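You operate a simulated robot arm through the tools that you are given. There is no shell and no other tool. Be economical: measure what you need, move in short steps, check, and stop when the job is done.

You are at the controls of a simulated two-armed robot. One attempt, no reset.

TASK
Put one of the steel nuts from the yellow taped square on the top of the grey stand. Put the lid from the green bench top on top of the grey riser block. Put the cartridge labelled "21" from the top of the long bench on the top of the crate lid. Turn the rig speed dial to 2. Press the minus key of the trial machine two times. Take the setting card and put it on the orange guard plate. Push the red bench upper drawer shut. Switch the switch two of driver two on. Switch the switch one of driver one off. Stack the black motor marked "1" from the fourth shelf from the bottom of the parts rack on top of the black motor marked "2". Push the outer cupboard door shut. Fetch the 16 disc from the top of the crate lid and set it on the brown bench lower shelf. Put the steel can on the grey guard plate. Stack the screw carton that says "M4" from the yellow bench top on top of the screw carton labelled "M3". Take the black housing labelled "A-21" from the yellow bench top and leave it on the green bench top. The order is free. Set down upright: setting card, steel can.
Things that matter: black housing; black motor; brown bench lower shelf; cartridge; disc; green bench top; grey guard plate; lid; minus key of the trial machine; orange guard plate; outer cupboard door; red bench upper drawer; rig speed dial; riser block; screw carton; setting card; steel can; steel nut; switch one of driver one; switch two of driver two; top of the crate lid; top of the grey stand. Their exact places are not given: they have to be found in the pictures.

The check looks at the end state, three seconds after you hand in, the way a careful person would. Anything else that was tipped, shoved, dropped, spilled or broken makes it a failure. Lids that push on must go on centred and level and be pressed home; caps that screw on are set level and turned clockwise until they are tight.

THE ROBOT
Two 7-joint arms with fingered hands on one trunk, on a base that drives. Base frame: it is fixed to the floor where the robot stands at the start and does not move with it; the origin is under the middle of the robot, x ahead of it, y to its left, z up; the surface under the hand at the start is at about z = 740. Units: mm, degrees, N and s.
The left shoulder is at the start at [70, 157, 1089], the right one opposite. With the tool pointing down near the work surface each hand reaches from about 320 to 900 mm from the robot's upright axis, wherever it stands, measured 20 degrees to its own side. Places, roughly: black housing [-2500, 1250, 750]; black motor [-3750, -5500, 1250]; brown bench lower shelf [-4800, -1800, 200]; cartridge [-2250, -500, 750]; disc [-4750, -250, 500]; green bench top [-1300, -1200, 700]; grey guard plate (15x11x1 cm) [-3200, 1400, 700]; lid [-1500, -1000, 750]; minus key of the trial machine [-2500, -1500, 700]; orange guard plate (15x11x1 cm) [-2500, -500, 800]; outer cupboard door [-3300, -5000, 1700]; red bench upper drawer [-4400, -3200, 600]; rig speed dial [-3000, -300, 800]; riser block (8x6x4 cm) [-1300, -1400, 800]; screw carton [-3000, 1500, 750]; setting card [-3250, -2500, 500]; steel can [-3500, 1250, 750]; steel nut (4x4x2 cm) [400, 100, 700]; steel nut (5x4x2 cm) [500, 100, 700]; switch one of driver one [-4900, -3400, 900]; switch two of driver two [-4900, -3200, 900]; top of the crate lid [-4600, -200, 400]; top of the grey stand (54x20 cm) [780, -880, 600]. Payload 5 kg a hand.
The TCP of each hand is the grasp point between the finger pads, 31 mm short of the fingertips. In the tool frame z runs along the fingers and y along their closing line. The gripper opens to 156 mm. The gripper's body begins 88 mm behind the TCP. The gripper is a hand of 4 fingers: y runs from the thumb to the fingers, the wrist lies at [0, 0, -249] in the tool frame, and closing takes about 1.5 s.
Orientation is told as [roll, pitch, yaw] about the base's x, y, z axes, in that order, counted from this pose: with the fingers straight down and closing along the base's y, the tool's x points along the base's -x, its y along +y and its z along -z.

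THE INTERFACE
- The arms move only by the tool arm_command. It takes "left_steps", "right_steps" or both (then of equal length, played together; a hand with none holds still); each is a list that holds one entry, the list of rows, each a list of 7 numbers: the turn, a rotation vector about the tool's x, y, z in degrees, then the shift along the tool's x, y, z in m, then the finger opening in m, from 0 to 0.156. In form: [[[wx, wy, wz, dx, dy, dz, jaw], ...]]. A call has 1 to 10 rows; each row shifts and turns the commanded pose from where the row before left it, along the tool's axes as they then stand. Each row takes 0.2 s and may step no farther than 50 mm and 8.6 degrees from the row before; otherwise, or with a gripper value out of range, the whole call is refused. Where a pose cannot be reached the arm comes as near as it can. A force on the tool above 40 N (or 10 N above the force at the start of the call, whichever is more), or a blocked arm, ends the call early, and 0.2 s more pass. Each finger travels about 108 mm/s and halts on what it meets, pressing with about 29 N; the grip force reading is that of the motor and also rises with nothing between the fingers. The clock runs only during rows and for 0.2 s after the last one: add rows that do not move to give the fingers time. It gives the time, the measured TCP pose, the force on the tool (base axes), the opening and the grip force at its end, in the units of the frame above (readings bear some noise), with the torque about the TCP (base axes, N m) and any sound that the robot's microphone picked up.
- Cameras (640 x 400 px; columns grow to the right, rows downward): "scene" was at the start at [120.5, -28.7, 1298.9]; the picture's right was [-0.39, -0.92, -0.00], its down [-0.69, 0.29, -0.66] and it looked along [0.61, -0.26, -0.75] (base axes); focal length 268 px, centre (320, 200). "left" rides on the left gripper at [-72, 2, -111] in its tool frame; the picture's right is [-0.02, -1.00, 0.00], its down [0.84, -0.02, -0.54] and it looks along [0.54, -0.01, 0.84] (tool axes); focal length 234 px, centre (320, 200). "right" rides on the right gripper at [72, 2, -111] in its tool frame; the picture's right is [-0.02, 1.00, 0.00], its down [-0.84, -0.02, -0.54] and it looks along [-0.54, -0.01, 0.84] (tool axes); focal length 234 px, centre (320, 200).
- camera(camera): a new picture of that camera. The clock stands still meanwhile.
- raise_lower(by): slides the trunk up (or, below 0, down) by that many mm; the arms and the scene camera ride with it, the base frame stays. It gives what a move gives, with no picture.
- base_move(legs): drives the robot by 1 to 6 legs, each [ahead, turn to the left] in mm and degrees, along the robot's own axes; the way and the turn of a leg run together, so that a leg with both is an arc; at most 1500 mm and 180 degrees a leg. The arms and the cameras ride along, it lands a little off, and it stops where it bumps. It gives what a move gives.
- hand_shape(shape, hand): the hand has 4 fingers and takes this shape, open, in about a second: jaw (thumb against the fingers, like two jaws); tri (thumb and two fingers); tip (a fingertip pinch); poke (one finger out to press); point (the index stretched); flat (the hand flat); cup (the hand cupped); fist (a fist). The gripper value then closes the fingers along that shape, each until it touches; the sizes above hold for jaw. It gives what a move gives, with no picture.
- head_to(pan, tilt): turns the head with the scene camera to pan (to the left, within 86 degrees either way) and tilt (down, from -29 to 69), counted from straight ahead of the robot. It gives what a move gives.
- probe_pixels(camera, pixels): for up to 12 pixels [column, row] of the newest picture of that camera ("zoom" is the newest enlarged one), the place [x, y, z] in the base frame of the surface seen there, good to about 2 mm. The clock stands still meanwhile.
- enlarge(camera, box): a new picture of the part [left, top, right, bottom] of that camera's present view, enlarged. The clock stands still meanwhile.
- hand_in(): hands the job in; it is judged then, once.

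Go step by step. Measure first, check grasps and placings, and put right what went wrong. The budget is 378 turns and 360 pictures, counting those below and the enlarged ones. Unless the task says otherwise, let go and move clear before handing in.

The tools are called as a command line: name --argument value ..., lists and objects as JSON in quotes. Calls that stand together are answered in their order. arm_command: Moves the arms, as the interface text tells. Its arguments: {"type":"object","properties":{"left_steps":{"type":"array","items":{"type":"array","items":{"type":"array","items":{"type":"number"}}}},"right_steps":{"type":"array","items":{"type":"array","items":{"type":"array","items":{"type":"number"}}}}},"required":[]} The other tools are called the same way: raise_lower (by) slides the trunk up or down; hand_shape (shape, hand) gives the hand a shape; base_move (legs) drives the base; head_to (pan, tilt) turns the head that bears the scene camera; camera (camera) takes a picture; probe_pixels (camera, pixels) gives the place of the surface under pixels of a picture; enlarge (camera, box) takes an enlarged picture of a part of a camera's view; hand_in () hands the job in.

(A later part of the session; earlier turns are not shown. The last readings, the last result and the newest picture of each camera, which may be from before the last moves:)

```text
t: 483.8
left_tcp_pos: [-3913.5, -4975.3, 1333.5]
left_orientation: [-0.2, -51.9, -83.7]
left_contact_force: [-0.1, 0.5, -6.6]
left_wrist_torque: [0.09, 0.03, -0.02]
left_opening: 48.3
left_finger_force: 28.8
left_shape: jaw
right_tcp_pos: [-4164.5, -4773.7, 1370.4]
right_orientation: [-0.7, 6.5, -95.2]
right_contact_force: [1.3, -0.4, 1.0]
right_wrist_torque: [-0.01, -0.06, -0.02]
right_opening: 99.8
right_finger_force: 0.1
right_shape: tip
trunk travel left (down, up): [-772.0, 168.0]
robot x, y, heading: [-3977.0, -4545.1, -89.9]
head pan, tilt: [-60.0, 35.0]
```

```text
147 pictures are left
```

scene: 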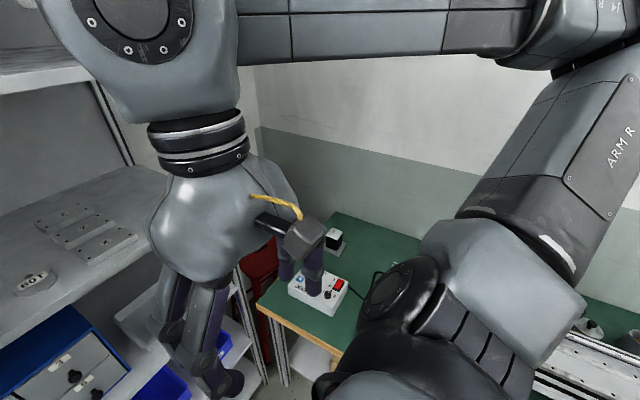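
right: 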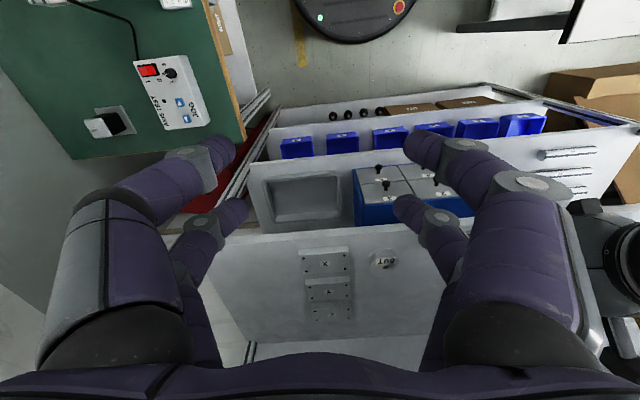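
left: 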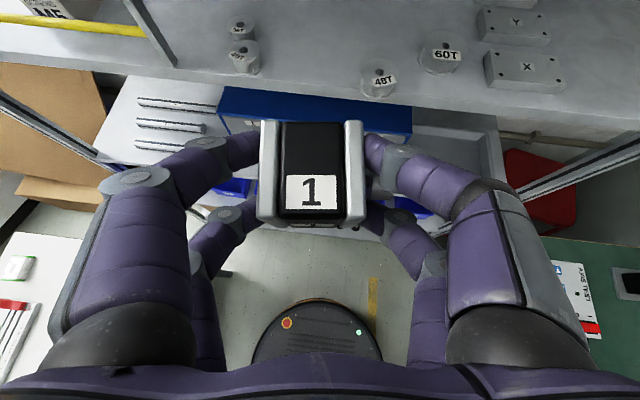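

The readings sway: the robot's body is rocking. I wait with idle rows and watch whether it settles.

arm_command --right_steps '[[[0, 0, 0, 0, 0, 0, 0.1], [0, 0, 0, 0, 0, 0, 0.1], [0, 0, 0, 0, 0, 0, 0.1], [0, 0, 0, 0, 0, 0, 0.1], [0, 0, 0, 0, 0, 0, 0.1], [0, 0, 0, 0, 0, 0, 0.1], [0, 0, 0, 0, 0, 0, 0.1], [0, 0, 0, 0, 0, 0, 0.1], [0, 0, 0, 0, 0, 0, 0.1], [0, 0, 0, 0, 0, 0, 0.1]]]'

head_to --pan 0 --tilt 69

camera --camera "scene"

```text
t: 486.0
left_tcp_pos: [-3914.2, -4976.9, 1333.3]
left_orientation: [0.0, -51.8, -83.8]
left_contact_force: [-0.2, 0.6, -6.5]
left_wrist_torque: [0.11, 0.03, -0.01]
left_opening: 48.1
left_finger_force: 28.8
left_shape: jaw
right_tcp_pos: [-4162.6, -4773.8, 1371.0]
right_orientation: [-0.7, 6.6, -95.1]
right_contact_force: [1.3, -0.1, -0.2]
right_wrist_torque: [-0.02, 0.01, -0.02]
right_opening: 99.8
right_finger_force: 0.0
right_shape: tip
trunk travel left (down, up): [-772.0, 168.0]
robot x, y, heading: [-3979.5, -4543.6, -89.8]
head pan, tilt: [-60.0, 35.0]
```

```text
t: 487.3
left_tcp_pos: [-3913.7, -4977.6, 1333.2]
left_orientation: [-0.1, -51.7, -83.7]
left_contact_force: [0.1, 0.1, -7.2]
left_wrist_torque: [0.12, 0.02, -0.01]
left_opening: 48.3
left_finger_force: 29.1
left_shape: jaw
right_tcp_pos: [-4162.0, -4776.1, 1370.4]
right_orientation: [-0.7, 6.6, -95.1]
right_contact_force: [0.4, -0.2, 0.1]
right_wrist_torque: [0.01, 0.0, 0.04]
right_opening: 100.1
right_finger_force: 0.0
right_shape: tip
trunk travel left (down, up): [-772.0, 168.0]
robot x, y, heading: [-3977.6, -4544.1, -89.9]
head pan, tilt: [0.0, 68.8]
```

```text
146 pictures are left
```

scene: 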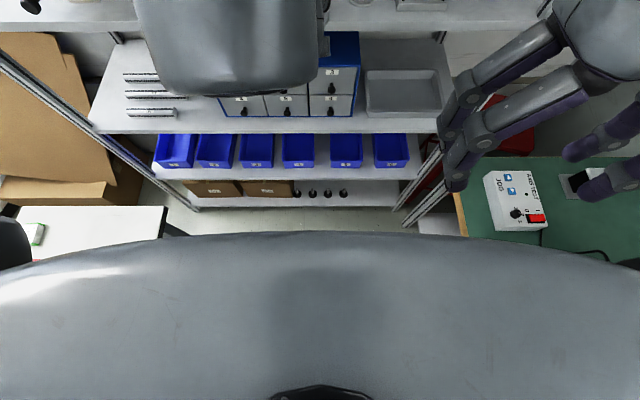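

It has settled; the earlier stops just froze swaying arm poses. I check the clearances around the base.

probe_pixels --camera "scene" --pixels '[[462, 200], [470, 232], [430, 222], [160, 220], [165, 208], [405, 215], [390, 200]]'

head_to --pan -80 --tilt 60

camera --camera "scene"

```text
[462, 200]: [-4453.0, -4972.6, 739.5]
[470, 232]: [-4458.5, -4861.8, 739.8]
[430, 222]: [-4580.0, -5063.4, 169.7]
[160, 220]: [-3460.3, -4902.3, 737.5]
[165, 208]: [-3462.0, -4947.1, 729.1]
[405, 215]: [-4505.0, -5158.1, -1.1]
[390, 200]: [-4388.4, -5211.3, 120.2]
```

```text
t: 488.8
left_tcp_pos: [-3913.5, -4977.4, 1332.5]
left_orientation: [-0.1, -51.7, -83.7]
left_contact_force: [-0.2, 0.0, -6.3]
left_wrist_torque: [0.12, 0.04, -0.02]
left_opening: 48.2
left_finger_force: 29.2
left_shape: jaw
right_tcp_pos: [-4163.5, -4775.6, 1370.1]
right_orientation: [-0.7, 6.6, -95.1]
right_contact_force: [0.2, 0.5, 0.0]
right_wrist_torque: [0.0, 0.0, -0.01]
right_opening: 100.0
right_finger_force: 0.1
right_shape: tip
trunk travel left (down, up): [-772.0, 168.0]
robot x, y, heading: [-3978.0, -4544.7, -89.8]
head pan, tilt: [-80.0, 60.0]
```

```text
145 pictures are left
```

scene: 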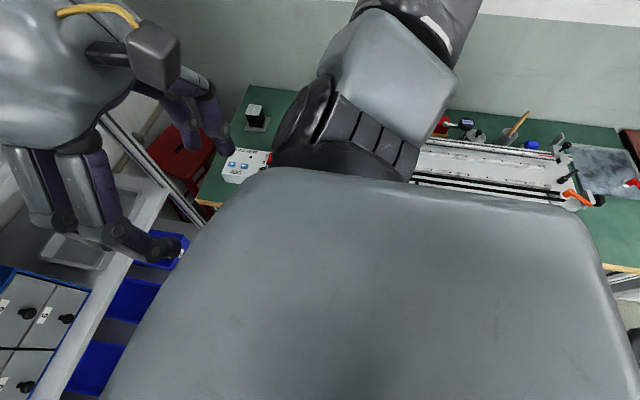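

head_to --pan 50 --tilt 25

camera --camera "scene"

probe_pixels --camera "scene" --pixels '[[330, 170], [290, 170], [360, 160], [420, 190], [480, 210], [540, 240], [370, 190], [300, 200], [340, 140], [460, 170]]'

```text
t: 490.9
left_tcp_pos: [-3914.5, -4976.2, 1331.5]
left_orientation: [-0.1, -51.7, -83.7]
left_contact_force: [0.8, -0.4, -6.4]
left_wrist_torque: [0.15, 0.03, 0.04]
left_opening: 48.6
left_finger_force: 28.7
left_shape: jaw
right_tcp_pos: [-4163.3, -4774.7, 1368.5]
right_orientation: [-0.8, 6.6, -95.1]
right_contact_force: [0.0, -0.5, -0.8]
right_wrist_torque: [0.01, -0.01, -0.01]
right_opening: 100.1
right_finger_force: 0.1
right_shape: tip
trunk travel left (down, up): [-772.0, 168.0]
robot x, y, heading: [-3971.9, -4543.3, -90.0]
head pan, tilt: [50.0, 25.0]
```

```text
144 pictures are left
```

scene: 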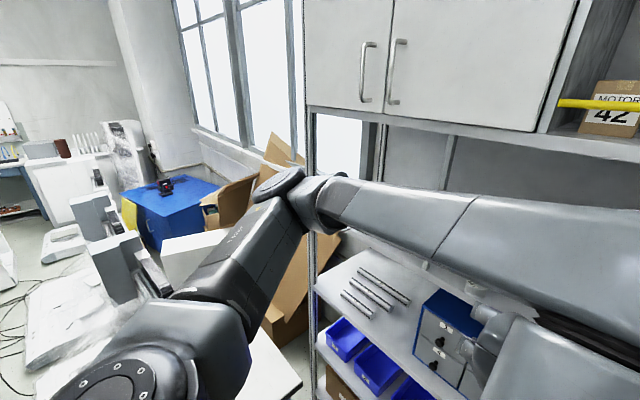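

```text
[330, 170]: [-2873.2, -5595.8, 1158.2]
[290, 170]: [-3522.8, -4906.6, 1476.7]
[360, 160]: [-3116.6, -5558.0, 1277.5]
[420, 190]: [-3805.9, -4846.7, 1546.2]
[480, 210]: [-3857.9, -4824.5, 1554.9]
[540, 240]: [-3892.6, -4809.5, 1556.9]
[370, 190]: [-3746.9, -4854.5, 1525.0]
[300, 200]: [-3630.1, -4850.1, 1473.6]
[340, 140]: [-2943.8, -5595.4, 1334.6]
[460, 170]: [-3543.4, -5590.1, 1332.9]
```

Base clearances are fine (175+ mm each side). I lower the trunk 130 mm for stability and drive gently to the place in front of motor 2.

raise_lower --by -130

base_move --legs '[[0, 41]]'

base_move --legs '[[140, 0], [130, 0]]'

```text
t: 492.5
left_tcp_pos: [-3914.5, -4977.5, 1202.7]
left_orientation: [-0.3, -51.7, -83.6]
left_contact_force: [-1.3, 0.2, -6.7]
left_wrist_torque: [0.13, 0.01, 0.0]
left_opening: 48.0
left_finger_force: 28.8
left_shape: jaw
right_tcp_pos: [-4161.3, -4775.1, 1239.8]
right_orientation: [-0.7, 6.6, -95.1]
right_contact_force: [-0.7, -0.4, -0.3]
right_wrist_torque: [-0.02, 0.01, 0.03]
right_opening: 99.7
right_finger_force: 0.0
right_shape: tip
trunk travel left (down, up): [-642.0, 298.0]
robot x, y, heading: [-3975.5, -4544.5, -89.9]
head pan, tilt: [50.0, 25.0]
```

```text
t: 494.8
left_tcp_pos: [-3646.1, -4830.1, 1204.2]
left_orientation: [0.0, -51.6, -42.7]
left_contact_force: [-0.9, -0.3, -7.2]
left_wrist_torque: [0.06, 0.13, 0.02]
left_opening: 48.3
left_finger_force: 29.5
left_shape: jaw
right_tcp_pos: [-3966.0, -4840.3, 1239.1]
right_orientation: [-0.7, 6.6, -54.1]
right_contact_force: [0.7, 0.9, 0.4]
right_wrist_torque: [0.0, -0.02, 0.02]
right_opening: 99.7
right_finger_force: 0.1
right_shape: tip
trunk travel left (down, up): [-642.0, 298.0]
robot x, y, heading: [-3975.1, -4544.0, -49.2]
head pan, tilt: [50.0, 25.0]
```

```text
t: 497.0
left_tcp_pos: [-3467.0, -5034.9, 1203.9]
left_orientation: [-0.1, -51.8, -42.6]
left_contact_force: [0.3, 0.3, -6.3]
left_wrist_torque: [0.06, 0.15, 0.01]
left_opening: 48.4
left_finger_force: 29.2
left_shape: jaw
right_tcp_pos: [-3787.5, -5046.7, 1239.8]
right_orientation: [-0.7, 6.5, -54.1]
right_contact_force: [-0.4, -0.5, -0.4]
right_wrist_torque: [0.0, 0.02, 0.01]
right_opening: 100.0
right_finger_force: 0.0
right_shape: tip
trunk travel left (down, up): [-642.0, 298.0]
robot x, y, heading: [-3798.0, -4750.9, -48.7]
head pan, tilt: [50.0, 25.0]
```

base_move --legs '[[0, -41.2]]'

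head_to --pan 30 --tilt 20

camera --camera "scene"

```text
t: 498.6
left_tcp_pos: [-3599.0, -5131.4, 1198.1]
left_orientation: [1.6, -50.8, -66.2]
left_contact_force: [3.5, 18.6, -2.8]
left_wrist_torque: [0.28, 0.0, 0.22]
left_opening: 48.0
left_finger_force: 28.8
left_shape: jaw
right_tcp_pos: [-3899.7, -5027.8, 1240.1]
right_orientation: [-0.7, 6.5, -76.3]
right_contact_force: [0.2, 0.1, -0.5]
right_wrist_torque: [0.02, 0.0, 0.01]
right_opening: 99.9
right_finger_force: 0.1
right_shape: tip
trunk travel left (down, up): [-642.0, 298.0]
robot x, y, heading: [-3797.8, -4754.5, -71.0]
head pan, tilt: [50.0, 25.0]
stopped in leg 1: the force on the tool passed its limit at 47 N (the readings are from after the stop); the commanded pose is now the measured one
```

```text
t: 499.5
left_tcp_pos: [-3597.8, -5131.7, 1200.2]
left_orientation: [1.1, -50.9, -65.9]
left_contact_force: [3.2, 18.4, -8.5]
left_wrist_torque: [0.59, 0.01, 0.12]
left_opening: 47.9
left_finger_force: 29.2
left_shape: jaw
right_tcp_pos: [-3898.4, -5026.8, 1240.3]
right_orientation: [-0.8, 6.4, -76.3]
right_contact_force: [0.3, 0.3, -0.6]
right_wrist_torque: [-0.01, 0.03, -0.03]
right_opening: 100.0
right_finger_force: 0.0
right_shape: tip
trunk travel left (down, up): [-642.0, 298.0]
robot x, y, heading: [-3797.8, -4753.3, -71.0]
head pan, tilt: [30.0, 20.0]
```

```text
143 pictures are left
```

scene: 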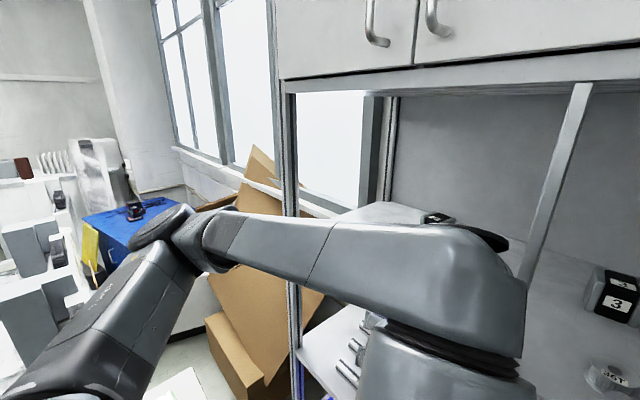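

The held motor touched the shelf's front edge. I pull the hand back and up.

arm_command --left_steps '[[[0, 0, 0, 0.01, 0, -0.03, 0.03], [0, 0, 0, -0.01, 0, -0.04, 0.03], [0, 0, 0, -0.01, 0, -0.04, 0.03], [0, 0, 0, -0.01, 0, -0.04, 0.03], [0, 0, 0, -0.01, 0, -0.03, 0.03]]]'

camera --camera "left"

```text
t: 500.7
left_tcp_pos: [-3620.9, -5045.9, 1270.3]
left_orientation: [13.5, -46.2, -70.6]
left_contact_force: [-0.6, 0.1, -7.4]
left_wrist_torque: [0.09, 0.11, 0.0]
left_opening: 47.2
left_finger_force: 29.1
left_shape: jaw
right_tcp_pos: [-3899.5, -5029.5, 1239.9]
right_orientation: [-0.6, 6.7, -76.2]
right_contact_force: [0.1, 0.2, 0.9]
right_wrist_torque: [-0.02, -0.01, 0.01]
right_opening: 100.1
right_finger_force: 0.1
right_shape: tip
trunk travel left (down, up): [-642.0, 298.0]
robot x, y, heading: [-3795.4, -4752.1, -70.9]
head pan, tilt: [30.0, 20.0]
stopped in row 5 (left hand): the arm was blocked; the commanded pose is now the measured one
```

```text
142 pictures are left
```

left: 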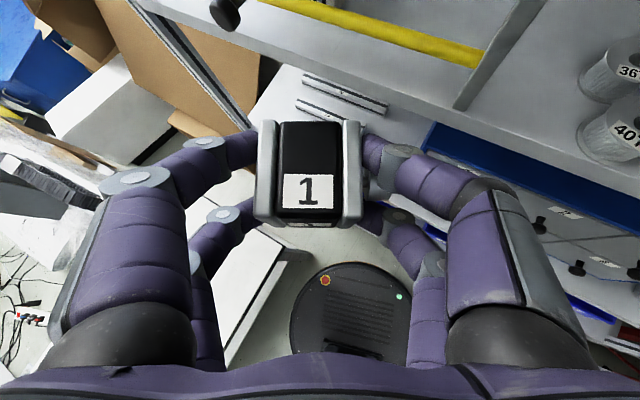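

The arm was folded too close to the body. I back the base off 160 mm, then square up to the rack.

base_move --legs '[[-80, 0], [-80, 0]]'

base_move --legs '[[0, -19]]'

```text
t: 502.4
left_tcp_pos: [-3669.6, -4900.2, 1269.9]
left_orientation: [13.8, -46.1, -70.6]
left_contact_force: [-0.3, 0.3, -6.8]
left_wrist_torque: [0.04, 0.1, -0.01]
left_opening: 47.8
left_finger_force: 29.0
left_shape: jaw
right_tcp_pos: [-3949.1, -4883.5, 1240.3]
right_orientation: [-0.7, 6.8, -76.4]
right_contact_force: [0.3, 0.5, 0.2]
right_wrist_torque: [-0.04, -0.01, -0.01]
right_opening: 99.9
right_finger_force: 0.0
right_shape: tip
trunk travel left (down, up): [-642.0, 298.0]
robot x, y, heading: [-3848.1, -4601.3, -70.9]
head pan, tilt: [30.0, 20.0]
```

```text
t: 503.9
left_tcp_pos: [-3775.4, -4939.4, 1270.1]
left_orientation: [14.0, -46.1, -89.8]
left_contact_force: [-0.9, 0.3, -6.5]
left_wrist_torque: [0.13, 0.08, 0.01]
left_opening: 47.3
left_finger_force: 29.1
left_shape: jaw
right_tcp_pos: [-4035.0, -4831.7, 1239.9]
right_orientation: [-0.7, 6.8, -95.5]
right_contact_force: [-0.1, 0.2, -0.1]
right_wrist_torque: [-0.02, -0.01, 0.02]
right_opening: 99.8
right_finger_force: 0.0
right_shape: tip
trunk travel left (down, up): [-642.0, 298.0]
robot x, y, heading: [-3846.8, -4603.1, -90.1]
head pan, tilt: [30.0, 20.0]
```

arm_command --left_steps '[[[7.3, 0.75, 0, 0, 0, 0, 0.03], [7.3, 0.75, 0, 0, 0, 0, 0.03], [0, 0, 0, -0.007, 0.045, -0.007, 0.03], [0, 0, 0, -0.007, 0.045, -0.007, 0.03], [0, 0, 0, -0.007, 0.045, -0.007, 0.03], [0, 0, 0, -0.007, 0.045, -0.007, 0.03], [0, 0, 0, -0.007, 0.045, -0.007, 0.03], [0, 0, 0, -0.007, 0.045, -0.007, 0.03], [0, 0, 0, 0, 0.045, 0, 0.03]]]'

camera --camera "left"

```text
t: 506.1
left_tcp_pos: [-3552.5, -4915.8, 1412.6]
left_orientation: [5.7, -60.6, -100.2]
left_contact_force: [1.1, 0.2, -6.6]
left_wrist_torque: [0.13, 0.05, -0.02]
left_opening: 47.6
left_finger_force: 29.0
left_shape: jaw
left hand out of reach, approached as far as the arm can: row 3, 5, 6
right_tcp_pos: [-4032.1, -4829.1, 1241.4]
right_orientation: [-0.9, 6.5, -95.5]
right_contact_force: [0.5, 0.0, 0.2]
right_wrist_torque: [-0.05, 0.04, 0.07]
right_opening: 99.8
right_finger_force: 0.0
right_shape: tip
trunk travel left (down, up): [-642.0, 298.0]
robot x, y, heading: [-3849.0, -4599.5, -90.1]
head pan, tilt: [30.0, 20.0]
stopped in row 9 (left hand): the arm was blocked; the commanded pose is now the measured one
```

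```text
141 pictures are left
```

left: 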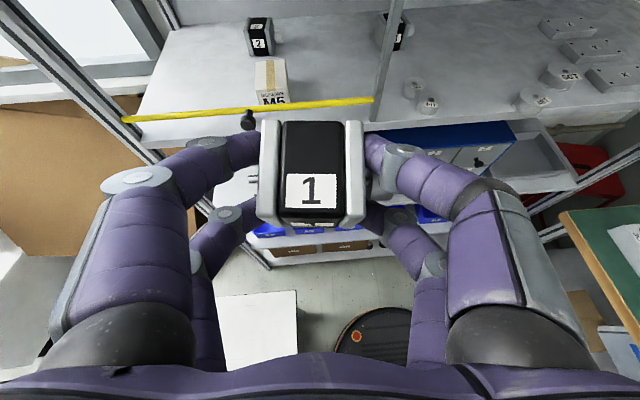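

The arm folds badly this close. I back the base 250 mm, extend the arm forward to a comfortable pose, and will insert by driving.

base_move --legs '[[-125, 0], [-125, 0]]'

arm_command --left_steps '[[[0, 0, 0, -0.022, 0, 0.04, 0.03], [0, 0, 0, -0.022, 0, 0.04, 0.03], [0, 0, 0, -0.022, 0, 0.04, 0.03], [0, 0, 0, -0.022, 0, 0.04, 0.03], [0, 0, 0, -0.022, 0, 0.04, 0.03]]]'

```text
t: 508.2
left_tcp_pos: [-3556.1, -4672.8, 1413.3]
left_orientation: [5.8, -60.5, -100.5]
left_contact_force: [-0.1, -0.5, -6.1]
left_wrist_torque: [0.13, -0.02, -0.01]
left_opening: 47.4
left_finger_force: 29.1
left_shape: jaw
right_tcp_pos: [-4035.1, -4583.1, 1240.3]
right_orientation: [-0.6, 6.6, -95.7]
right_contact_force: [0.6, 0.3, -0.2]
right_wrist_torque: [-0.01, 0.03, -0.01]
right_opening: 100.3
right_finger_force: 0.0
right_shape: tip
trunk travel left (down, up): [-642.0, 298.0]
robot x, y, heading: [-3846.7, -4352.0, -90.0]
head pan, tilt: [30.0, 20.0]
```

```text
t: 509.4
left_tcp_pos: [-3580.8, -4901.4, 1410.7]
left_orientation: [6.0, -60.4, -100.5]
left_contact_force: [-0.3, -0.1, -7.2]
left_wrist_torque: [0.15, -0.01, 0.05]
left_opening: 47.8
left_finger_force: 29.4
left_shape: jaw
right_tcp_pos: [-4035.9, -4584.1, 1239.7]
right_orientation: [-0.7, 6.6, -95.7]
right_contact_force: [-0.5, -0.5, -0.6]
right_wrist_torque: [0.02, -0.07, 0.02]
right_opening: 99.7
right_finger_force: 0.1
right_shape: tip
trunk travel left (down, up): [-642.0, 298.0]
robot x, y, heading: [-3845.9, -4354.0, -90.6]
head pan, tilt: [30.0, 20.0]
```

arm_command --left_steps '[[[-0.4, 5.3, -2.5, 0, 0, 0, 0.03], [-0.3, 5.3, -2.5, 0, 0, 0, 0.03], [-0.3, 5.3, -2.6, 0, 0, 0, 0.03], [0, 0, 0, -0.006, 0.0305, 0.0305, 0.03], [0, 0, 0, -0.006, 0.0305, 0.0305, 0.03], [0, 0, 0, -0.006, 0.0305, 0.0305, 0.03], [0, 0, 0, -0.006, 0.0305, 0.0305, 0.03], [0, 0, 0, 0, 0, 0, 0.03]]]'

camera --camera "left"

```text
t: 511.2
left_tcp_pos: [-3459.7, -5002.9, 1336.2]
left_orientation: [-3.6, -44.6, -87.6]
left_contact_force: [0.2, 0.1, -7.0]
left_wrist_torque: [0.14, 0.01, 0.02]
left_opening: 47.9
left_finger_force: 29.1
left_shape: jaw
right_tcp_pos: [-4034.6, -4582.7, 1240.3]
right_orientation: [-0.7, 6.7, -95.8]
right_contact_force: [0.2, 0.7, 0.7]
right_wrist_torque: [-0.01, -0.01, -0.01]
right_opening: 100.2
right_finger_force: 0.0
right_shape: tip
trunk travel left (down, up): [-642.0, 298.0]
robot x, y, heading: [-3848.3, -4356.7, -90.7]
head pan, tilt: [30.0, 20.0]
```

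```text
140 pictures are left
```

left: 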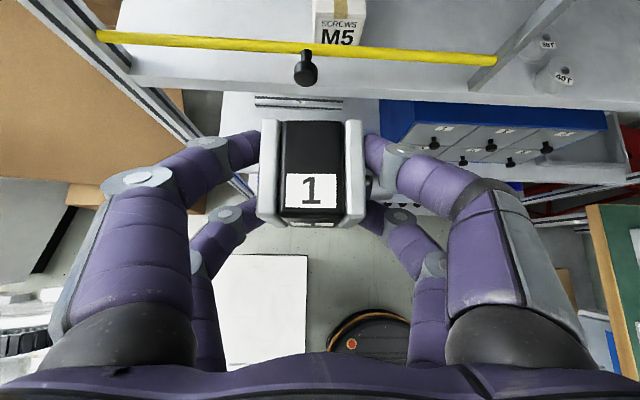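

At stacking height the wrist would touch the shelf above, so I need a flatter grip. I'll set the motor on the empty corner of the white table, re-grip it at a flatter pitch. First I turn left and look at the table.

base_move --legs '[[0, 45]]'

head_to --pan 0 --tilt 45

camera --camera "scene"

```text
t: 513.6
left_tcp_pos: [-3115.3, -4543.3, 1335.4]
left_orientation: [-3.5, -44.8, -42.9]
left_contact_force: [0.7, 0.6, -6.5]
left_wrist_torque: [0.1, 0.1, -0.02]
left_opening: 47.6
left_finger_force: 28.4
left_shape: jaw
right_tcp_pos: [-3820.4, -4648.2, 1240.6]
right_orientation: [-0.7, 6.7, -51.0]
right_contact_force: [0.1, -0.1, 0.4]
right_wrist_torque: [0.0, -0.01, 0.03]
right_opening: 99.7
right_finger_force: 0.1
right_shape: tip
trunk travel left (down, up): [-642.0, 298.0]
robot x, y, heading: [-3845.9, -4356.0, -45.7]
head pan, tilt: [30.0, 20.0]
```

```text
t: 514.6
left_tcp_pos: [-3114.6, -4542.2, 1334.5]
left_orientation: [-3.6, -44.7, -42.8]
left_contact_force: [-0.2, -0.6, -7.2]
left_wrist_torque: [0.06, 0.08, 0.0]
left_opening: 47.5
left_finger_force: 28.8
left_shape: jaw
right_tcp_pos: [-3819.3, -4649.4, 1239.5]
right_orientation: [-0.6, 6.7, -50.9]
right_contact_force: [-0.6, 0.6, 0.0]
right_wrist_torque: [0.0, 0.01, -0.02]
right_opening: 99.8
right_finger_force: 0.1
right_shape: tip
trunk travel left (down, up): [-642.0, 298.0]
robot x, y, heading: [-3845.1, -4351.8, -45.8]
head pan, tilt: [0.0, 45.0]
```

```text
139 pictures are left
```

scene: 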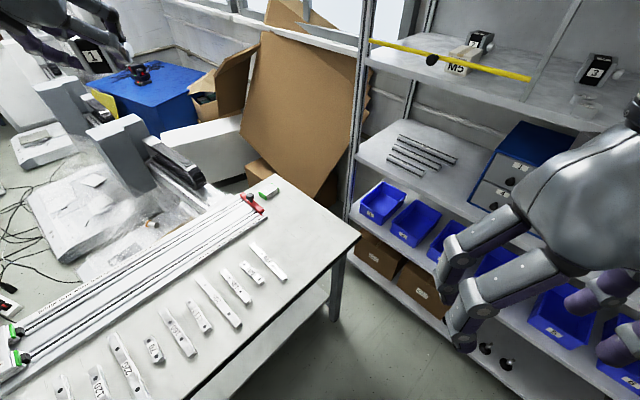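

probe_pixels --camera "scene" --pixels '[[320, 235], [300, 220], [345, 238], [290, 270], [268, 255], [290, 195], [310, 250]]'

```text
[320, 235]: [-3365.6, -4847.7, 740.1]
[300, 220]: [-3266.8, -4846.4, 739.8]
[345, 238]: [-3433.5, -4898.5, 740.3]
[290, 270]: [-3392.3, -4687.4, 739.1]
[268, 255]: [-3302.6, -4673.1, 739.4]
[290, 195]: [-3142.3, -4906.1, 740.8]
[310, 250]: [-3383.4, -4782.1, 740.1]
```

I move the hand to the front-centre, then lower the trunk.

arm_command --left_steps '[[[-0.8, 0, 0.8, 0, -0.045, 0, 0.03], [-0.8, 0, 0.8, 0, -0.045, 0, 0.03], [0, 0, 0, 0, -0.045, 0, 0.03], [0, 0, 0, 0, -0.045, 0, 0.03], [0, 0, 0, 0, -0.045, 0, 0.03], [0, 0, 0, 0, -0.045, 0, 0.03], [0, 0, 0, 0, -0.045, 0, 0.03], [0, 0, 0, 0, -0.045, 0, 0.03]]]'

raise_lower --by -400

camera --camera "left"

```text
t: 516.4
left_tcp_pos: [-3371.4, -4799.0, 1336.8]
left_orientation: [-0.2, -44.5, -45.1]
left_contact_force: [-0.1, -0.7, -6.5]
left_wrist_torque: [0.1, 0.07, 0.05]
left_opening: 47.7
left_finger_force: 28.9
left_shape: jaw
right_tcp_pos: [-3819.3, -4651.6, 1238.5]
right_orientation: [-0.6, 6.8, -50.9]
right_contact_force: [0.1, -0.5, -0.1]
right_wrist_torque: [0.06, 0.01, 0.0]
right_opening: 100.3
right_finger_force: 0.0
right_shape: tip
trunk travel left (down, up): [-642.0, 298.0]
robot x, y, heading: [-3846.0, -4356.0, -45.6]
head pan, tilt: [0.0, 45.0]
```

```text
t: 520.2
left_tcp_pos: [-3370.8, -4795.3, 940.1]
left_orientation: [-0.4, -44.7, -45.2]
left_contact_force: [0.5, 0.8, -7.1]
left_wrist_torque: [0.08, 0.1, 0.01]
left_opening: 47.8
left_finger_force: 29.3
left_shape: jaw
right_tcp_pos: [-3819.2, -4648.0, 839.8]
right_orientation: [-0.7, 6.8, -50.9]
right_contact_force: [0.6, 0.4, 0.0]
right_wrist_torque: [0.03, -0.01, -0.01]
right_opening: 99.9
right_finger_force: 0.1
right_shape: tip
trunk travel left (down, up): [-242.0, 698.0]
robot x, y, heading: [-3847.6, -4352.8, -45.9]
head pan, tilt: [0.0, 45.0]
```

```text
138 pictures are left
```

left: 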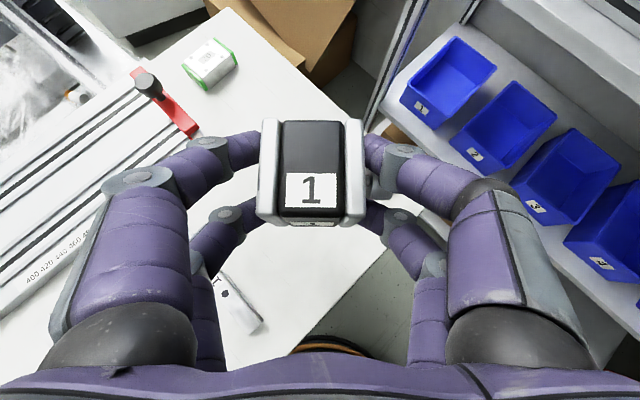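

arm_command --left_steps '[[[0, 0, 0, 0.0271, 0, 0.0276, 0.03], [0, 0, 0, 0.0271, 0, 0.0276, 0.03], [0, 0, 0, 0.0271, 0, 0.0276, 0.03], [0, 0, 0, 0.0236, 0, 0.024, 0.03], [0, 0, 0, 0.0018, 0, 0.0018, 0.03], [0, 0, 0, 0.0012, 0, 0.0012, 0.03], [0, 0, 0, 0, 0, 0, 0.03]]]'

```text
t: 521.8
left_tcp_pos: [-3371.5, -4797.6, 785.6]
left_orientation: [-0.3, -44.8, -45.1]
left_contact_force: [-0.6, 0.0, -4.8]
left_wrist_torque: [0.01, 0.0, -0.01]
left_opening: 47.8
left_finger_force: 29.0
left_shape: jaw
right_tcp_pos: [-3820.5, -4648.7, 839.1]
right_orientation: [-0.7, 6.7, -51.0]
right_contact_force: [0.4, -0.6, 0.3]
right_wrist_torque: [0.01, 0.0, -0.01]
right_opening: 100.2
right_finger_force: 0.1
right_shape: tip
trunk travel left (down, up): [-242.0, 698.0]
robot x, y, heading: [-3848.3, -4356.4, -45.9]
head pan, tilt: [0.0, 45.0]
```

arm_command --left_steps '[[[0, 0, 0, 0.001, 0, 0.001, 0.03], [0, 0, 0, 0, 0, 0, 0.06], [0, 0, 0, 0, 0, 0, 0.09], [0, 0, 0, 0, 0, 0, 0.11], [0, 0, 0, 0, 0, -0.03, 0.11], [0, 0, 0, 0, 0, -0.03, 0.11], [0, -6.7, 0, 0, 0, 0, 0.11], [0, -6.7, 0, 0, 0, 0, 0.11], [0, -6.6, 0, 0, 0, 0, 0.11], [0, 0, 0, 0, 0, 0, 0.11]]]'

camera --camera "left"

camera --camera "scene"

```text
t: 524.0
left_tcp_pos: [-3400.8, -4765.6, 828.2]
left_orientation: [-0.8, -64.9, -44.8]
left_contact_force: [-0.2, -0.3, 1.2]
left_wrist_torque: [0.0, 0.01, -0.04]
left_opening: 109.4
left_finger_force: 0.1
left_shape: jaw
right_tcp_pos: [-3821.0, -4649.2, 840.0]
right_orientation: [-0.7, 6.8, -51.0]
right_contact_force: [-0.2, 0.0, 0.9]
right_wrist_torque: [0.01, 0.01, 0.03]
right_opening: 99.6
right_finger_force: 0.1
right_shape: tip
trunk travel left (down, up): [-242.0, 698.0]
robot x, y, heading: [-3846.2, -4351.9, -45.3]
head pan, tilt: [0.0, 45.0]
```

```text
137 pictures are left
```

left: 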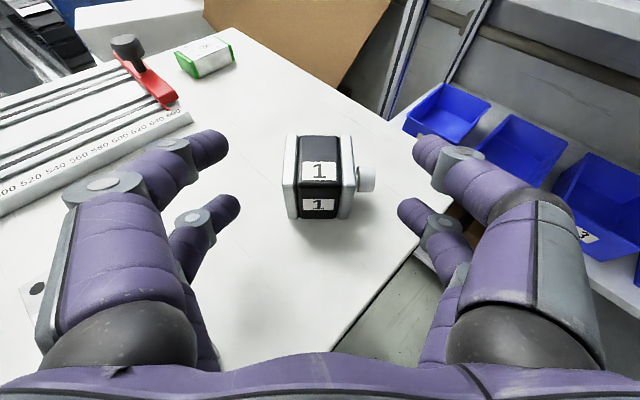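

```text
136 pictures are left
```

scene: 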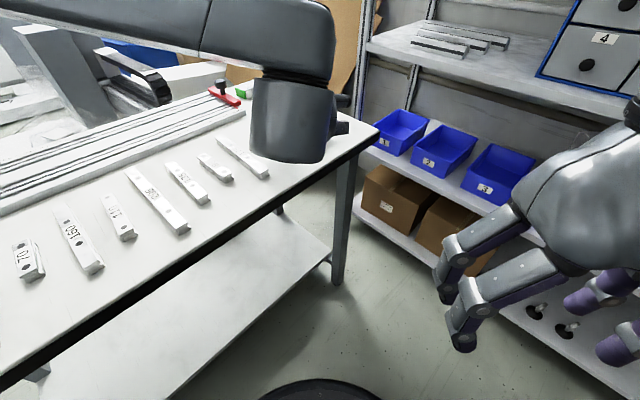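

The motor stands on the table. I approach at the flatter pitch and grip.

arm_command --left_steps '[[[0, 0, 0, 0.0155, -0.001, 0.0262, 0.1], [0, 0, 0, 0.015, -0.001, 0.026, 0.1], [0, 0, 0, 0, 0, 0, 0.1]]]'

camera --camera "left"

```text
t: 524.8
left_tcp_pos: [-3378.7, -4792.8, 779.8]
left_orientation: [-0.7, -64.9, -44.8]
left_contact_force: [0.0, 0.7, 5.4]
left_wrist_torque: [0.16, -0.34, -0.03]
left_opening: 100.3
left_finger_force: 0.0
left_shape: jaw
right_tcp_pos: [-3820.6, -4647.6, 840.3]
right_orientation: [-0.6, 6.7, -51.0]
right_contact_force: [0.5, -0.7, 0.3]
right_wrist_torque: [0.0, 0.05, 0.01]
right_opening: 99.6
right_finger_force: 0.1
right_shape: tip
trunk travel left (down, up): [-242.0, 698.0]
robot x, y, heading: [-3846.4, -4354.4, -45.8]
head pan, tilt: [0.0, 45.0]
```

```text
135 pictures are left
```

left: 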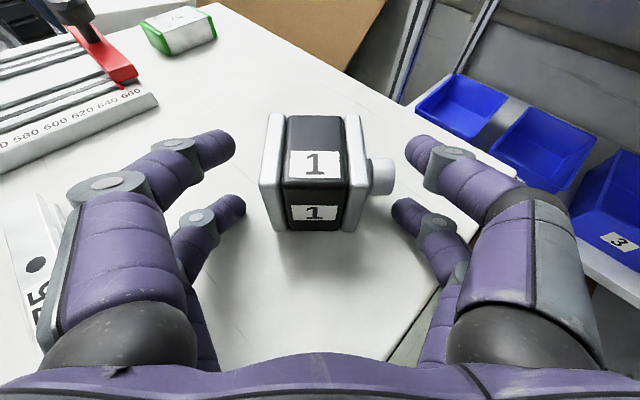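

arm_command --left_steps '[[[0, 0, 0, -0.0045, 0, -0.0015, 0.08], [0, 0, 0, 0, 0, 0, 0.05], [0, 0, 0, 0, 0, 0, 0.03], [0, 0, 0, 0, 0, 0, 0.03], [0, 0, 0, 0, 0, 0, 0.03], [0, 0, 0, 0, 0, 0, 0.03]]]'

camera --camera "left"

```text
t: 526.2
left_tcp_pos: [-3378.6, -4793.5, 781.5]
left_orientation: [-0.6, -64.6, -44.8]
left_contact_force: [1.8, -0.1, 0.3]
left_wrist_torque: [0.05, 0.09, 0.01]
left_opening: 49.9
left_finger_force: 29.1
left_shape: jaw
right_tcp_pos: [-3819.5, -4647.4, 839.7]
right_orientation: [-0.7, 6.7, -50.9]
right_contact_force: [0.6, -0.1, 0.9]
right_wrist_torque: [0.02, -0.03, 0.01]
right_opening: 100.0
right_finger_force: 0.1
right_shape: tip
trunk travel left (down, up): [-242.0, 698.0]
robot x, y, heading: [-3844.9, -4352.8, -45.5]
head pan, tilt: [0.0, 45.0]
```

```text
134 pictures are left
```

left: 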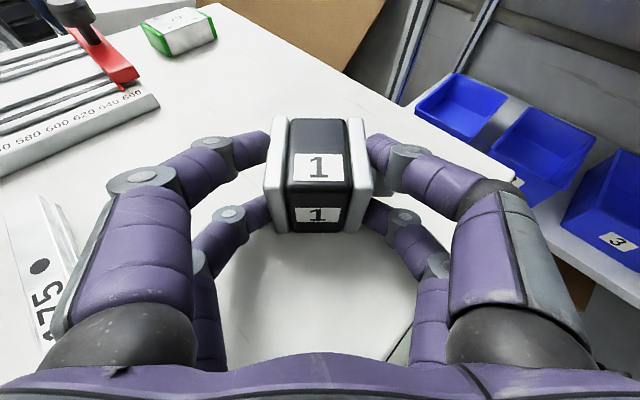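

Gripped at the flatter pitch. I lift, raise the trunk and turn back to the rack.

arm_command --left_steps '[[[0, 0, 0, -0.0362, 0, -0.017, 0.03], [0, 0, 0, -0.0362, 0, -0.017, 0.03], [0, 0, 0, -0.0362, 0, -0.017, 0.03], [0, 0, 0, -0.0272, 0, -0.0128, 0.03]]]'

raise_lower --by 400

base_move --legs '[[0, -44.8]]'

arm_command --left_steps '[[[0, 0, 0, 0, 0.045, 0, 0.03], [0, 0, 0, 0, 0.045, 0, 0.03], [0, 0, 0, 0, 0.045, 0, 0.03], [0, 0, 0, 0, 0.045, 0, 0.03], [0, 0, 0, 0, 0.045, 0, 0.03], [0, 0, 0, 0, 0.045, 0, 0.03], [0, 0, 0, 0, 0.045, 0, 0.03], [0, 0, 0, 0, 0.045, 0, 0.03]]]'

```text
t: 527.2
left_tcp_pos: [-3376.8, -4791.7, 932.8]
left_orientation: [-0.6, -64.7, -45.0]
left_contact_force: [0.1, -0.6, -7.6]
left_wrist_torque: [0.12, 0.14, 0.02]
left_opening: 49.8
left_finger_force: 29.2
left_shape: jaw
right_tcp_pos: [-3820.7, -4648.1, 839.1]
right_orientation: [-0.8, 6.6, -51.0]
right_contact_force: [-0.3, 0.0, 0.9]
right_wrist_torque: [-0.02, 0.03, 0.02]
right_opening: 99.7
right_finger_force: 0.1
right_shape: tip
trunk travel left (down, up): [-242.0, 698.0]
robot x, y, heading: [-3845.5, -4353.6, -45.6]
head pan, tilt: [0.0, 45.0]
```

```text
t: 531.0
left_tcp_pos: [-3376.5, -4791.7, 1330.1]
left_orientation: [-0.5, -64.7, -44.8]
left_contact_force: [-0.5, -0.1, -7.1]
left_wrist_torque: [0.16, 0.15, -0.02]
left_opening: 49.9
left_finger_force: 28.6
left_shape: jaw
right_tcp_pos: [-3820.1, -4650.3, 1240.3]
right_orientation: [-0.8, 6.8, -51.0]
right_contact_force: [-0.1, -0.7, -0.1]
right_wrist_torque: [0.02, -0.02, 0.0]
right_opening: 99.7
right_finger_force: 0.1
right_shape: tip
trunk travel left (down, up): [-642.0, 298.0]
robot x, y, heading: [-3846.5, -4352.0, -45.4]
head pan, tilt: [0.0, 45.0]
```

```text
t: 533.5
left_tcp_pos: [-3816.5, -4996.4, 1332.3]
left_orientation: [-0.7, -64.7, -89.1]
left_contact_force: [0.8, 0.7, -7.4]
left_wrist_torque: [0.17, -0.02, -0.02]
left_opening: 49.8
left_finger_force: 28.4
left_shape: jaw
right_tcp_pos: [-4034.1, -4584.0, 1238.8]
right_orientation: [-0.7, 6.8, -95.4]
right_contact_force: [-0.3, 0.0, -0.6]
right_wrist_torque: [0.01, 0.01, 0.0]
right_opening: 99.8
right_finger_force: 0.1
right_shape: tip
trunk travel left (down, up): [-642.0, 298.0]
robot x, y, heading: [-3846.1, -4355.3, -89.7]
head pan, tilt: [0.0, 45.0]
```

```text
t: 535.3
left_tcp_pos: [-3453.2, -4995.7, 1327.9]
left_orientation: [-0.9, -64.5, -89.0]
left_contact_force: [0.6, 0.4, -9.2]
left_wrist_torque: [0.06, -0.02, -0.01]
left_opening: 49.5
left_finger_force: 29.0
left_shape: jaw
right_tcp_pos: [-4031.4, -4583.3, 1240.4]
right_orientation: [-0.9, 6.8, -95.4]
right_contact_force: [0.8, -0.9, 0.6]
right_wrist_torque: [-0.02, 0.01, -0.03]
right_opening: 100.0
right_finger_force: 0.1
right_shape: tip
trunk travel left (down, up): [-642.0, 298.0]
robot x, y, heading: [-3846.8, -4351.4, -90.2]
head pan, tilt: [0.0, 45.0]
```

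I drive in slowly 380 mm and look.

base_move --legs '[[200, 0], [180, 0]]'

camera --camera "left"

head_to --pan 30 --tilt 20

camera --camera "scene"

```text
t: 538.0
left_tcp_pos: [-3453.1, -5373.4, 1332.5]
left_orientation: [-0.8, -64.9, -89.1]
left_contact_force: [-0.1, 0.4, -6.9]
left_wrist_torque: [0.18, -0.01, 0.03]
left_opening: 49.1
left_finger_force: 28.8
left_shape: jaw
right_tcp_pos: [-4034.1, -4963.8, 1239.4]
right_orientation: [-0.7, 6.5, -95.3]
right_contact_force: [-0.2, -0.4, -0.3]
right_wrist_torque: [-0.02, -0.02, 0.02]
right_opening: 99.7
right_finger_force: 0.0
right_shape: tip
trunk travel left (down, up): [-642.0, 298.0]
robot x, y, heading: [-3848.4, -4735.6, -89.9]
head pan, tilt: [0.0, 45.0]
```

```text
133 pictures are left
```

left: 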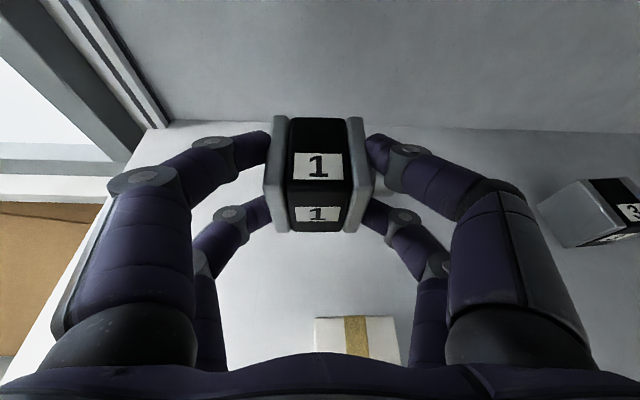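

```text
t: 538.9
left_tcp_pos: [-3453.8, -5374.9, 1331.4]
left_orientation: [-0.7, -64.7, -89.0]
left_contact_force: [0.3, 0.3, -6.9]
left_wrist_torque: [0.15, 0.02, -0.02]
left_opening: 49.5
left_finger_force: 28.8
left_shape: jaw
right_tcp_pos: [-4032.6, -4964.2, 1240.1]
right_orientation: [-0.7, 6.7, -95.4]
right_contact_force: [-0.1, 0.4, -0.2]
right_wrist_torque: [-0.03, 0.0, -0.02]
right_opening: 100.0
right_finger_force: 0.1
right_shape: tip
trunk travel left (down, up): [-642.0, 298.0]
robot x, y, heading: [-3847.7, -4739.5, -90.0]
head pan, tilt: [30.0, 20.0]
```

```text
132 pictures are left
```

scene: 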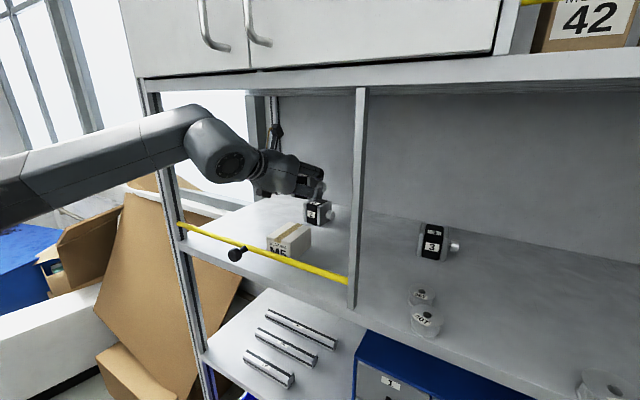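

enlarge --camera "scene" --box '[260, 140, 360, 240]'

probe_pixels --camera "zoom" --pixels '[[270, 255], [330, 250], [300, 235], [350, 260], [395, 250], [285, 300], [345, 300], [410, 285], [395, 190], [350, 200], [370, 130]]'

```text
4.00 times, centred on (310, 190) of scene
```

zoom: 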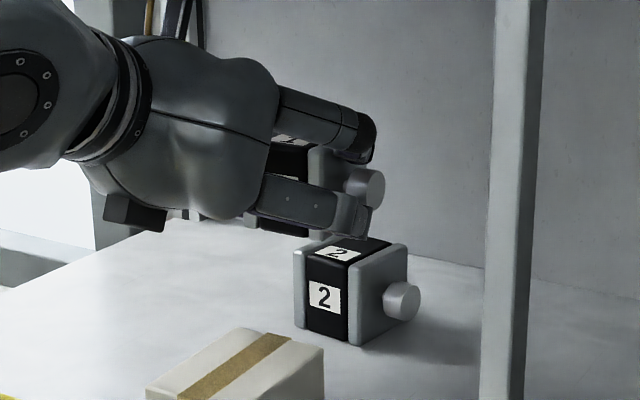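

```text
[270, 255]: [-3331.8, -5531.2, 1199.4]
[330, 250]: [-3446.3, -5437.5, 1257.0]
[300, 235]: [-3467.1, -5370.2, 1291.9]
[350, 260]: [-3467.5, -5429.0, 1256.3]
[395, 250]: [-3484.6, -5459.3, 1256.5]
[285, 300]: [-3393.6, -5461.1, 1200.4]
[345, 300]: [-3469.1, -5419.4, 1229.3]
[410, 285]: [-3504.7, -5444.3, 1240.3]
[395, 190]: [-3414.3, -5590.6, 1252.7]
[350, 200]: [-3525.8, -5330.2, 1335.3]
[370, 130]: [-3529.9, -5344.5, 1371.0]
```

probe_pixels --camera "zoom" --pixels '[[298, 254], [312, 262], [349, 268], [358, 266], [402, 247], [392, 243], [345, 238], [362, 320], [402, 300], [300, 310], [400, 300]]'

```text
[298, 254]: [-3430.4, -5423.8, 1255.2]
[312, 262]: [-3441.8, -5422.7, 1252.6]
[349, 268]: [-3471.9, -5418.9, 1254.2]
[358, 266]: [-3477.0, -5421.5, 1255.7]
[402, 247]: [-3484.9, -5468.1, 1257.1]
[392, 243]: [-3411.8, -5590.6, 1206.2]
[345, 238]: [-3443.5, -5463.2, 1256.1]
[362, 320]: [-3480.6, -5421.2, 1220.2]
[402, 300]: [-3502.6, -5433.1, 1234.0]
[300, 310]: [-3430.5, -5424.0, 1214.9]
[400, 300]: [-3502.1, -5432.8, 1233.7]
```

Motor 2's centre is (-3457,-5449.5), yaw -5°. I align the held motor over it.

arm_command --left_steps '[[[4.6, 0, 2.6, 0, 0, 0, 0.03], [0, 0, 0, -0.0118, 0.0008, 0.0249, 0.03], [0, 0, 0, -0.0118, 0.0008, 0.0249, 0.03], [0, 0, 0, 0, 0, 0, 0.03]]]'

enlarge --camera "scene" --box '[260, 140, 360, 240]'

camera --camera "left"

```text
t: 539.9
left_tcp_pos: [-3458.9, -5431.2, 1331.2]
left_orientation: [0.4, -64.6, -95.3]
left_contact_force: [-0.7, 0.3, -6.2]
left_wrist_torque: [0.21, -0.04, 0.02]
left_opening: 49.4
left_finger_force: 29.4
left_shape: jaw
right_tcp_pos: [-4034.3, -4966.8, 1239.0]
right_orientation: [-0.7, 6.8, -95.3]
right_contact_force: [0.4, -0.8, 0.2]
right_wrist_torque: [0.03, -0.04, 0.01]
right_opening: 99.8
right_finger_force: 0.1
right_shape: tip
trunk travel left (down, up): [-642.0, 298.0]
robot x, y, heading: [-3845.4, -4731.5, -90.0]
head pan, tilt: [30.0, 20.0]
```

```text
4.00 times, centred on (310, 190) of scene
```

zoom: 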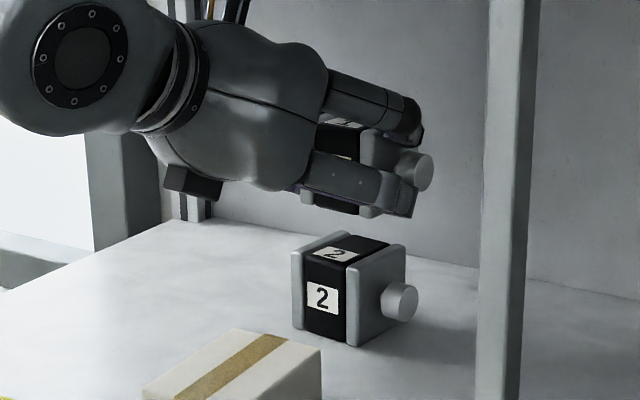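

```text
129 pictures are left
```

left: 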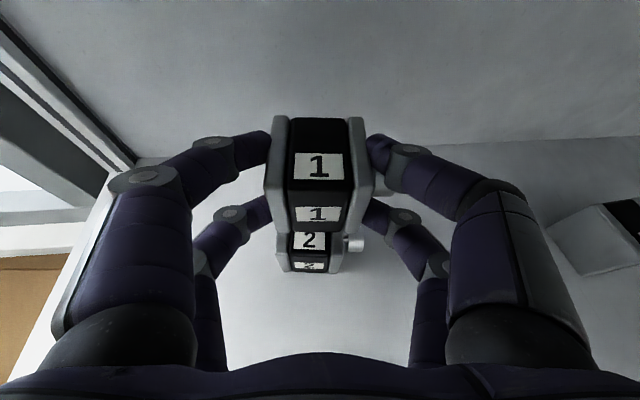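

probe_pixels --camera "zoom" --pixels '[[422, 172], [406, 302], [424, 165], [408, 295], [312, 195], [366, 212], [298, 290], [350, 330], [350, 208], [330, 205]]'

probe_pixels --camera "left" --pixels '[[283, 245], [338, 240], [310, 240], [280, 220], [350, 220], [358, 244]]'

```text
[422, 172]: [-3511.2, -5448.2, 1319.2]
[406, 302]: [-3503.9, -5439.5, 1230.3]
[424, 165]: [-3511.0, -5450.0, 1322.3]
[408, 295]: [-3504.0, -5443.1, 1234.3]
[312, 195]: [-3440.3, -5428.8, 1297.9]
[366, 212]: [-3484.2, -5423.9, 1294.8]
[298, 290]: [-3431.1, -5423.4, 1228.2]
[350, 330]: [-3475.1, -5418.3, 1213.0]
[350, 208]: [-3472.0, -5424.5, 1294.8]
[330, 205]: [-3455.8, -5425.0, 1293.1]
```

```text
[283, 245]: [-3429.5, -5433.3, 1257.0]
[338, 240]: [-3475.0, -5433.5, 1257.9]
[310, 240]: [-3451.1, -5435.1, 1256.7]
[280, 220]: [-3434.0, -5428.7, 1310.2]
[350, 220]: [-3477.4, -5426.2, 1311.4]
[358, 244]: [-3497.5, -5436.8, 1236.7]
```

Motor 1 must go 7 mm in +x and 5.5 mm towards me; then I lower about 30 mm.

arm_command --left_steps '[[[0, 0, 0, 0.0023, 0.0065, -0.005, 0.03], [0, 0, 0, 0.0181, 0, 0.0085, 0.03], [0, 0, 0, 0.0072, 0, 0.0034, 0.03], [0, 0, 0, 0, 0, 0, 0.03]]]'

enlarge --camera "scene" --box '[260, 140, 360, 240]'

probe_pixels --camera "zoom" --pixels '[[420, 215], [406, 302], [330, 240], [350, 250], [300, 290]]'

```text
t: 540.9
left_tcp_pos: [-3449.7, -5427.0, 1302.1]
left_orientation: [0.1, -64.8, -95.0]
left_contact_force: [0.6, -0.6, -7.1]
left_wrist_torque: [0.17, 0.0, -0.02]
left_opening: 49.3
left_finger_force: 29.3
left_shape: jaw
right_tcp_pos: [-4032.6, -4965.3, 1240.1]
right_orientation: [-0.8, 6.7, -95.2]
right_contact_force: [-0.5, -0.1, -0.1]
right_wrist_torque: [-0.05, -0.02, -0.01]
right_opening: 99.9
right_finger_force: 0.0
right_shape: tip
trunk travel left (down, up): [-642.0, 298.0]
robot x, y, heading: [-3848.1, -4733.0, -89.6]
head pan, tilt: [30.0, 20.0]
```

```text
4.00 times, centred on (310, 190) of scene
```

zoom: 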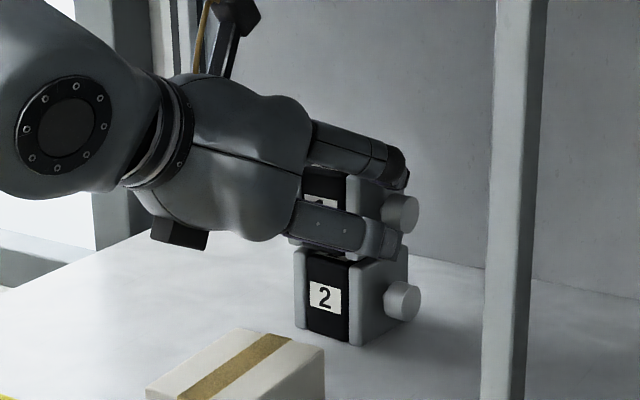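

```text
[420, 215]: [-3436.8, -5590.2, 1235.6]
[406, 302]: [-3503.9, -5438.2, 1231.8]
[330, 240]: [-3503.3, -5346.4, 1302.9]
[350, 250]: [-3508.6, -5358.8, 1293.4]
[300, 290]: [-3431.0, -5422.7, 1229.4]
```

Well aligned. I lower the last few millimetres to contact.

arm_command --left_steps '[[[0, 0, 0, 0.0018, 0, 0.0009, 0.03], [0, 0, 0, 0.0014, 0, 0.0006, 0.03], [0, 0, 0, 0, 0, 0, 0.03]]]'

```text
t: 541.7
left_tcp_pos: [-3450.6, -5426.8, 1298.6]
left_orientation: [0.2, -64.7, -95.2]
left_contact_force: [-0.5, -0.3, -7.0]
left_wrist_torque: [0.19, -0.03, 0.02]
left_opening: 49.4
left_finger_force: 28.9
left_shape: jaw
right_tcp_pos: [-4033.3, -4964.6, 1239.1]
right_orientation: [-0.7, 6.7, -95.3]
right_contact_force: [0.1, 1.6, 0.5]
right_wrist_torque: [0.03, 0.0, -0.02]
right_opening: 99.7
right_finger_force: 0.1
right_shape: tip
trunk travel left (down, up): [-642.0, 298.0]
robot x, y, heading: [-3843.1, -4738.1, -90.0]
head pan, tilt: [30.0, 20.0]
```

arm_command --left_steps '[[[0, 0, 0, 0.0014, 0, 0.0006, 0.03], [0, 0, 0, 0.0014, 0, 0.0006, 0.03], [0, 0, 0, 0, 0, 0, 0.03]]]'

```text
t: 542.5
left_tcp_pos: [-3449.3, -5426.5, 1297.2]
left_orientation: [0.3, -64.9, -95.2]
left_contact_force: [0.2, -1.3, 2.6]
left_wrist_torque: [-0.02, 0.27, 0.06]
left_opening: 49.5
left_finger_force: 29.0
left_shape: jaw
right_tcp_pos: [-4032.3, -4965.0, 1240.7]
right_orientation: [-0.8, 6.6, -95.2]
right_contact_force: [0.5, 0.2, -1.0]
right_wrist_torque: [0.01, -0.05, -0.01]
right_opening: 100.0
right_finger_force: 0.1
right_shape: tip
trunk travel left (down, up): [-642.0, 298.0]
robot x, y, heading: [-3845.7, -4738.9, -90.0]
head pan, tilt: [30.0, 20.0]
```

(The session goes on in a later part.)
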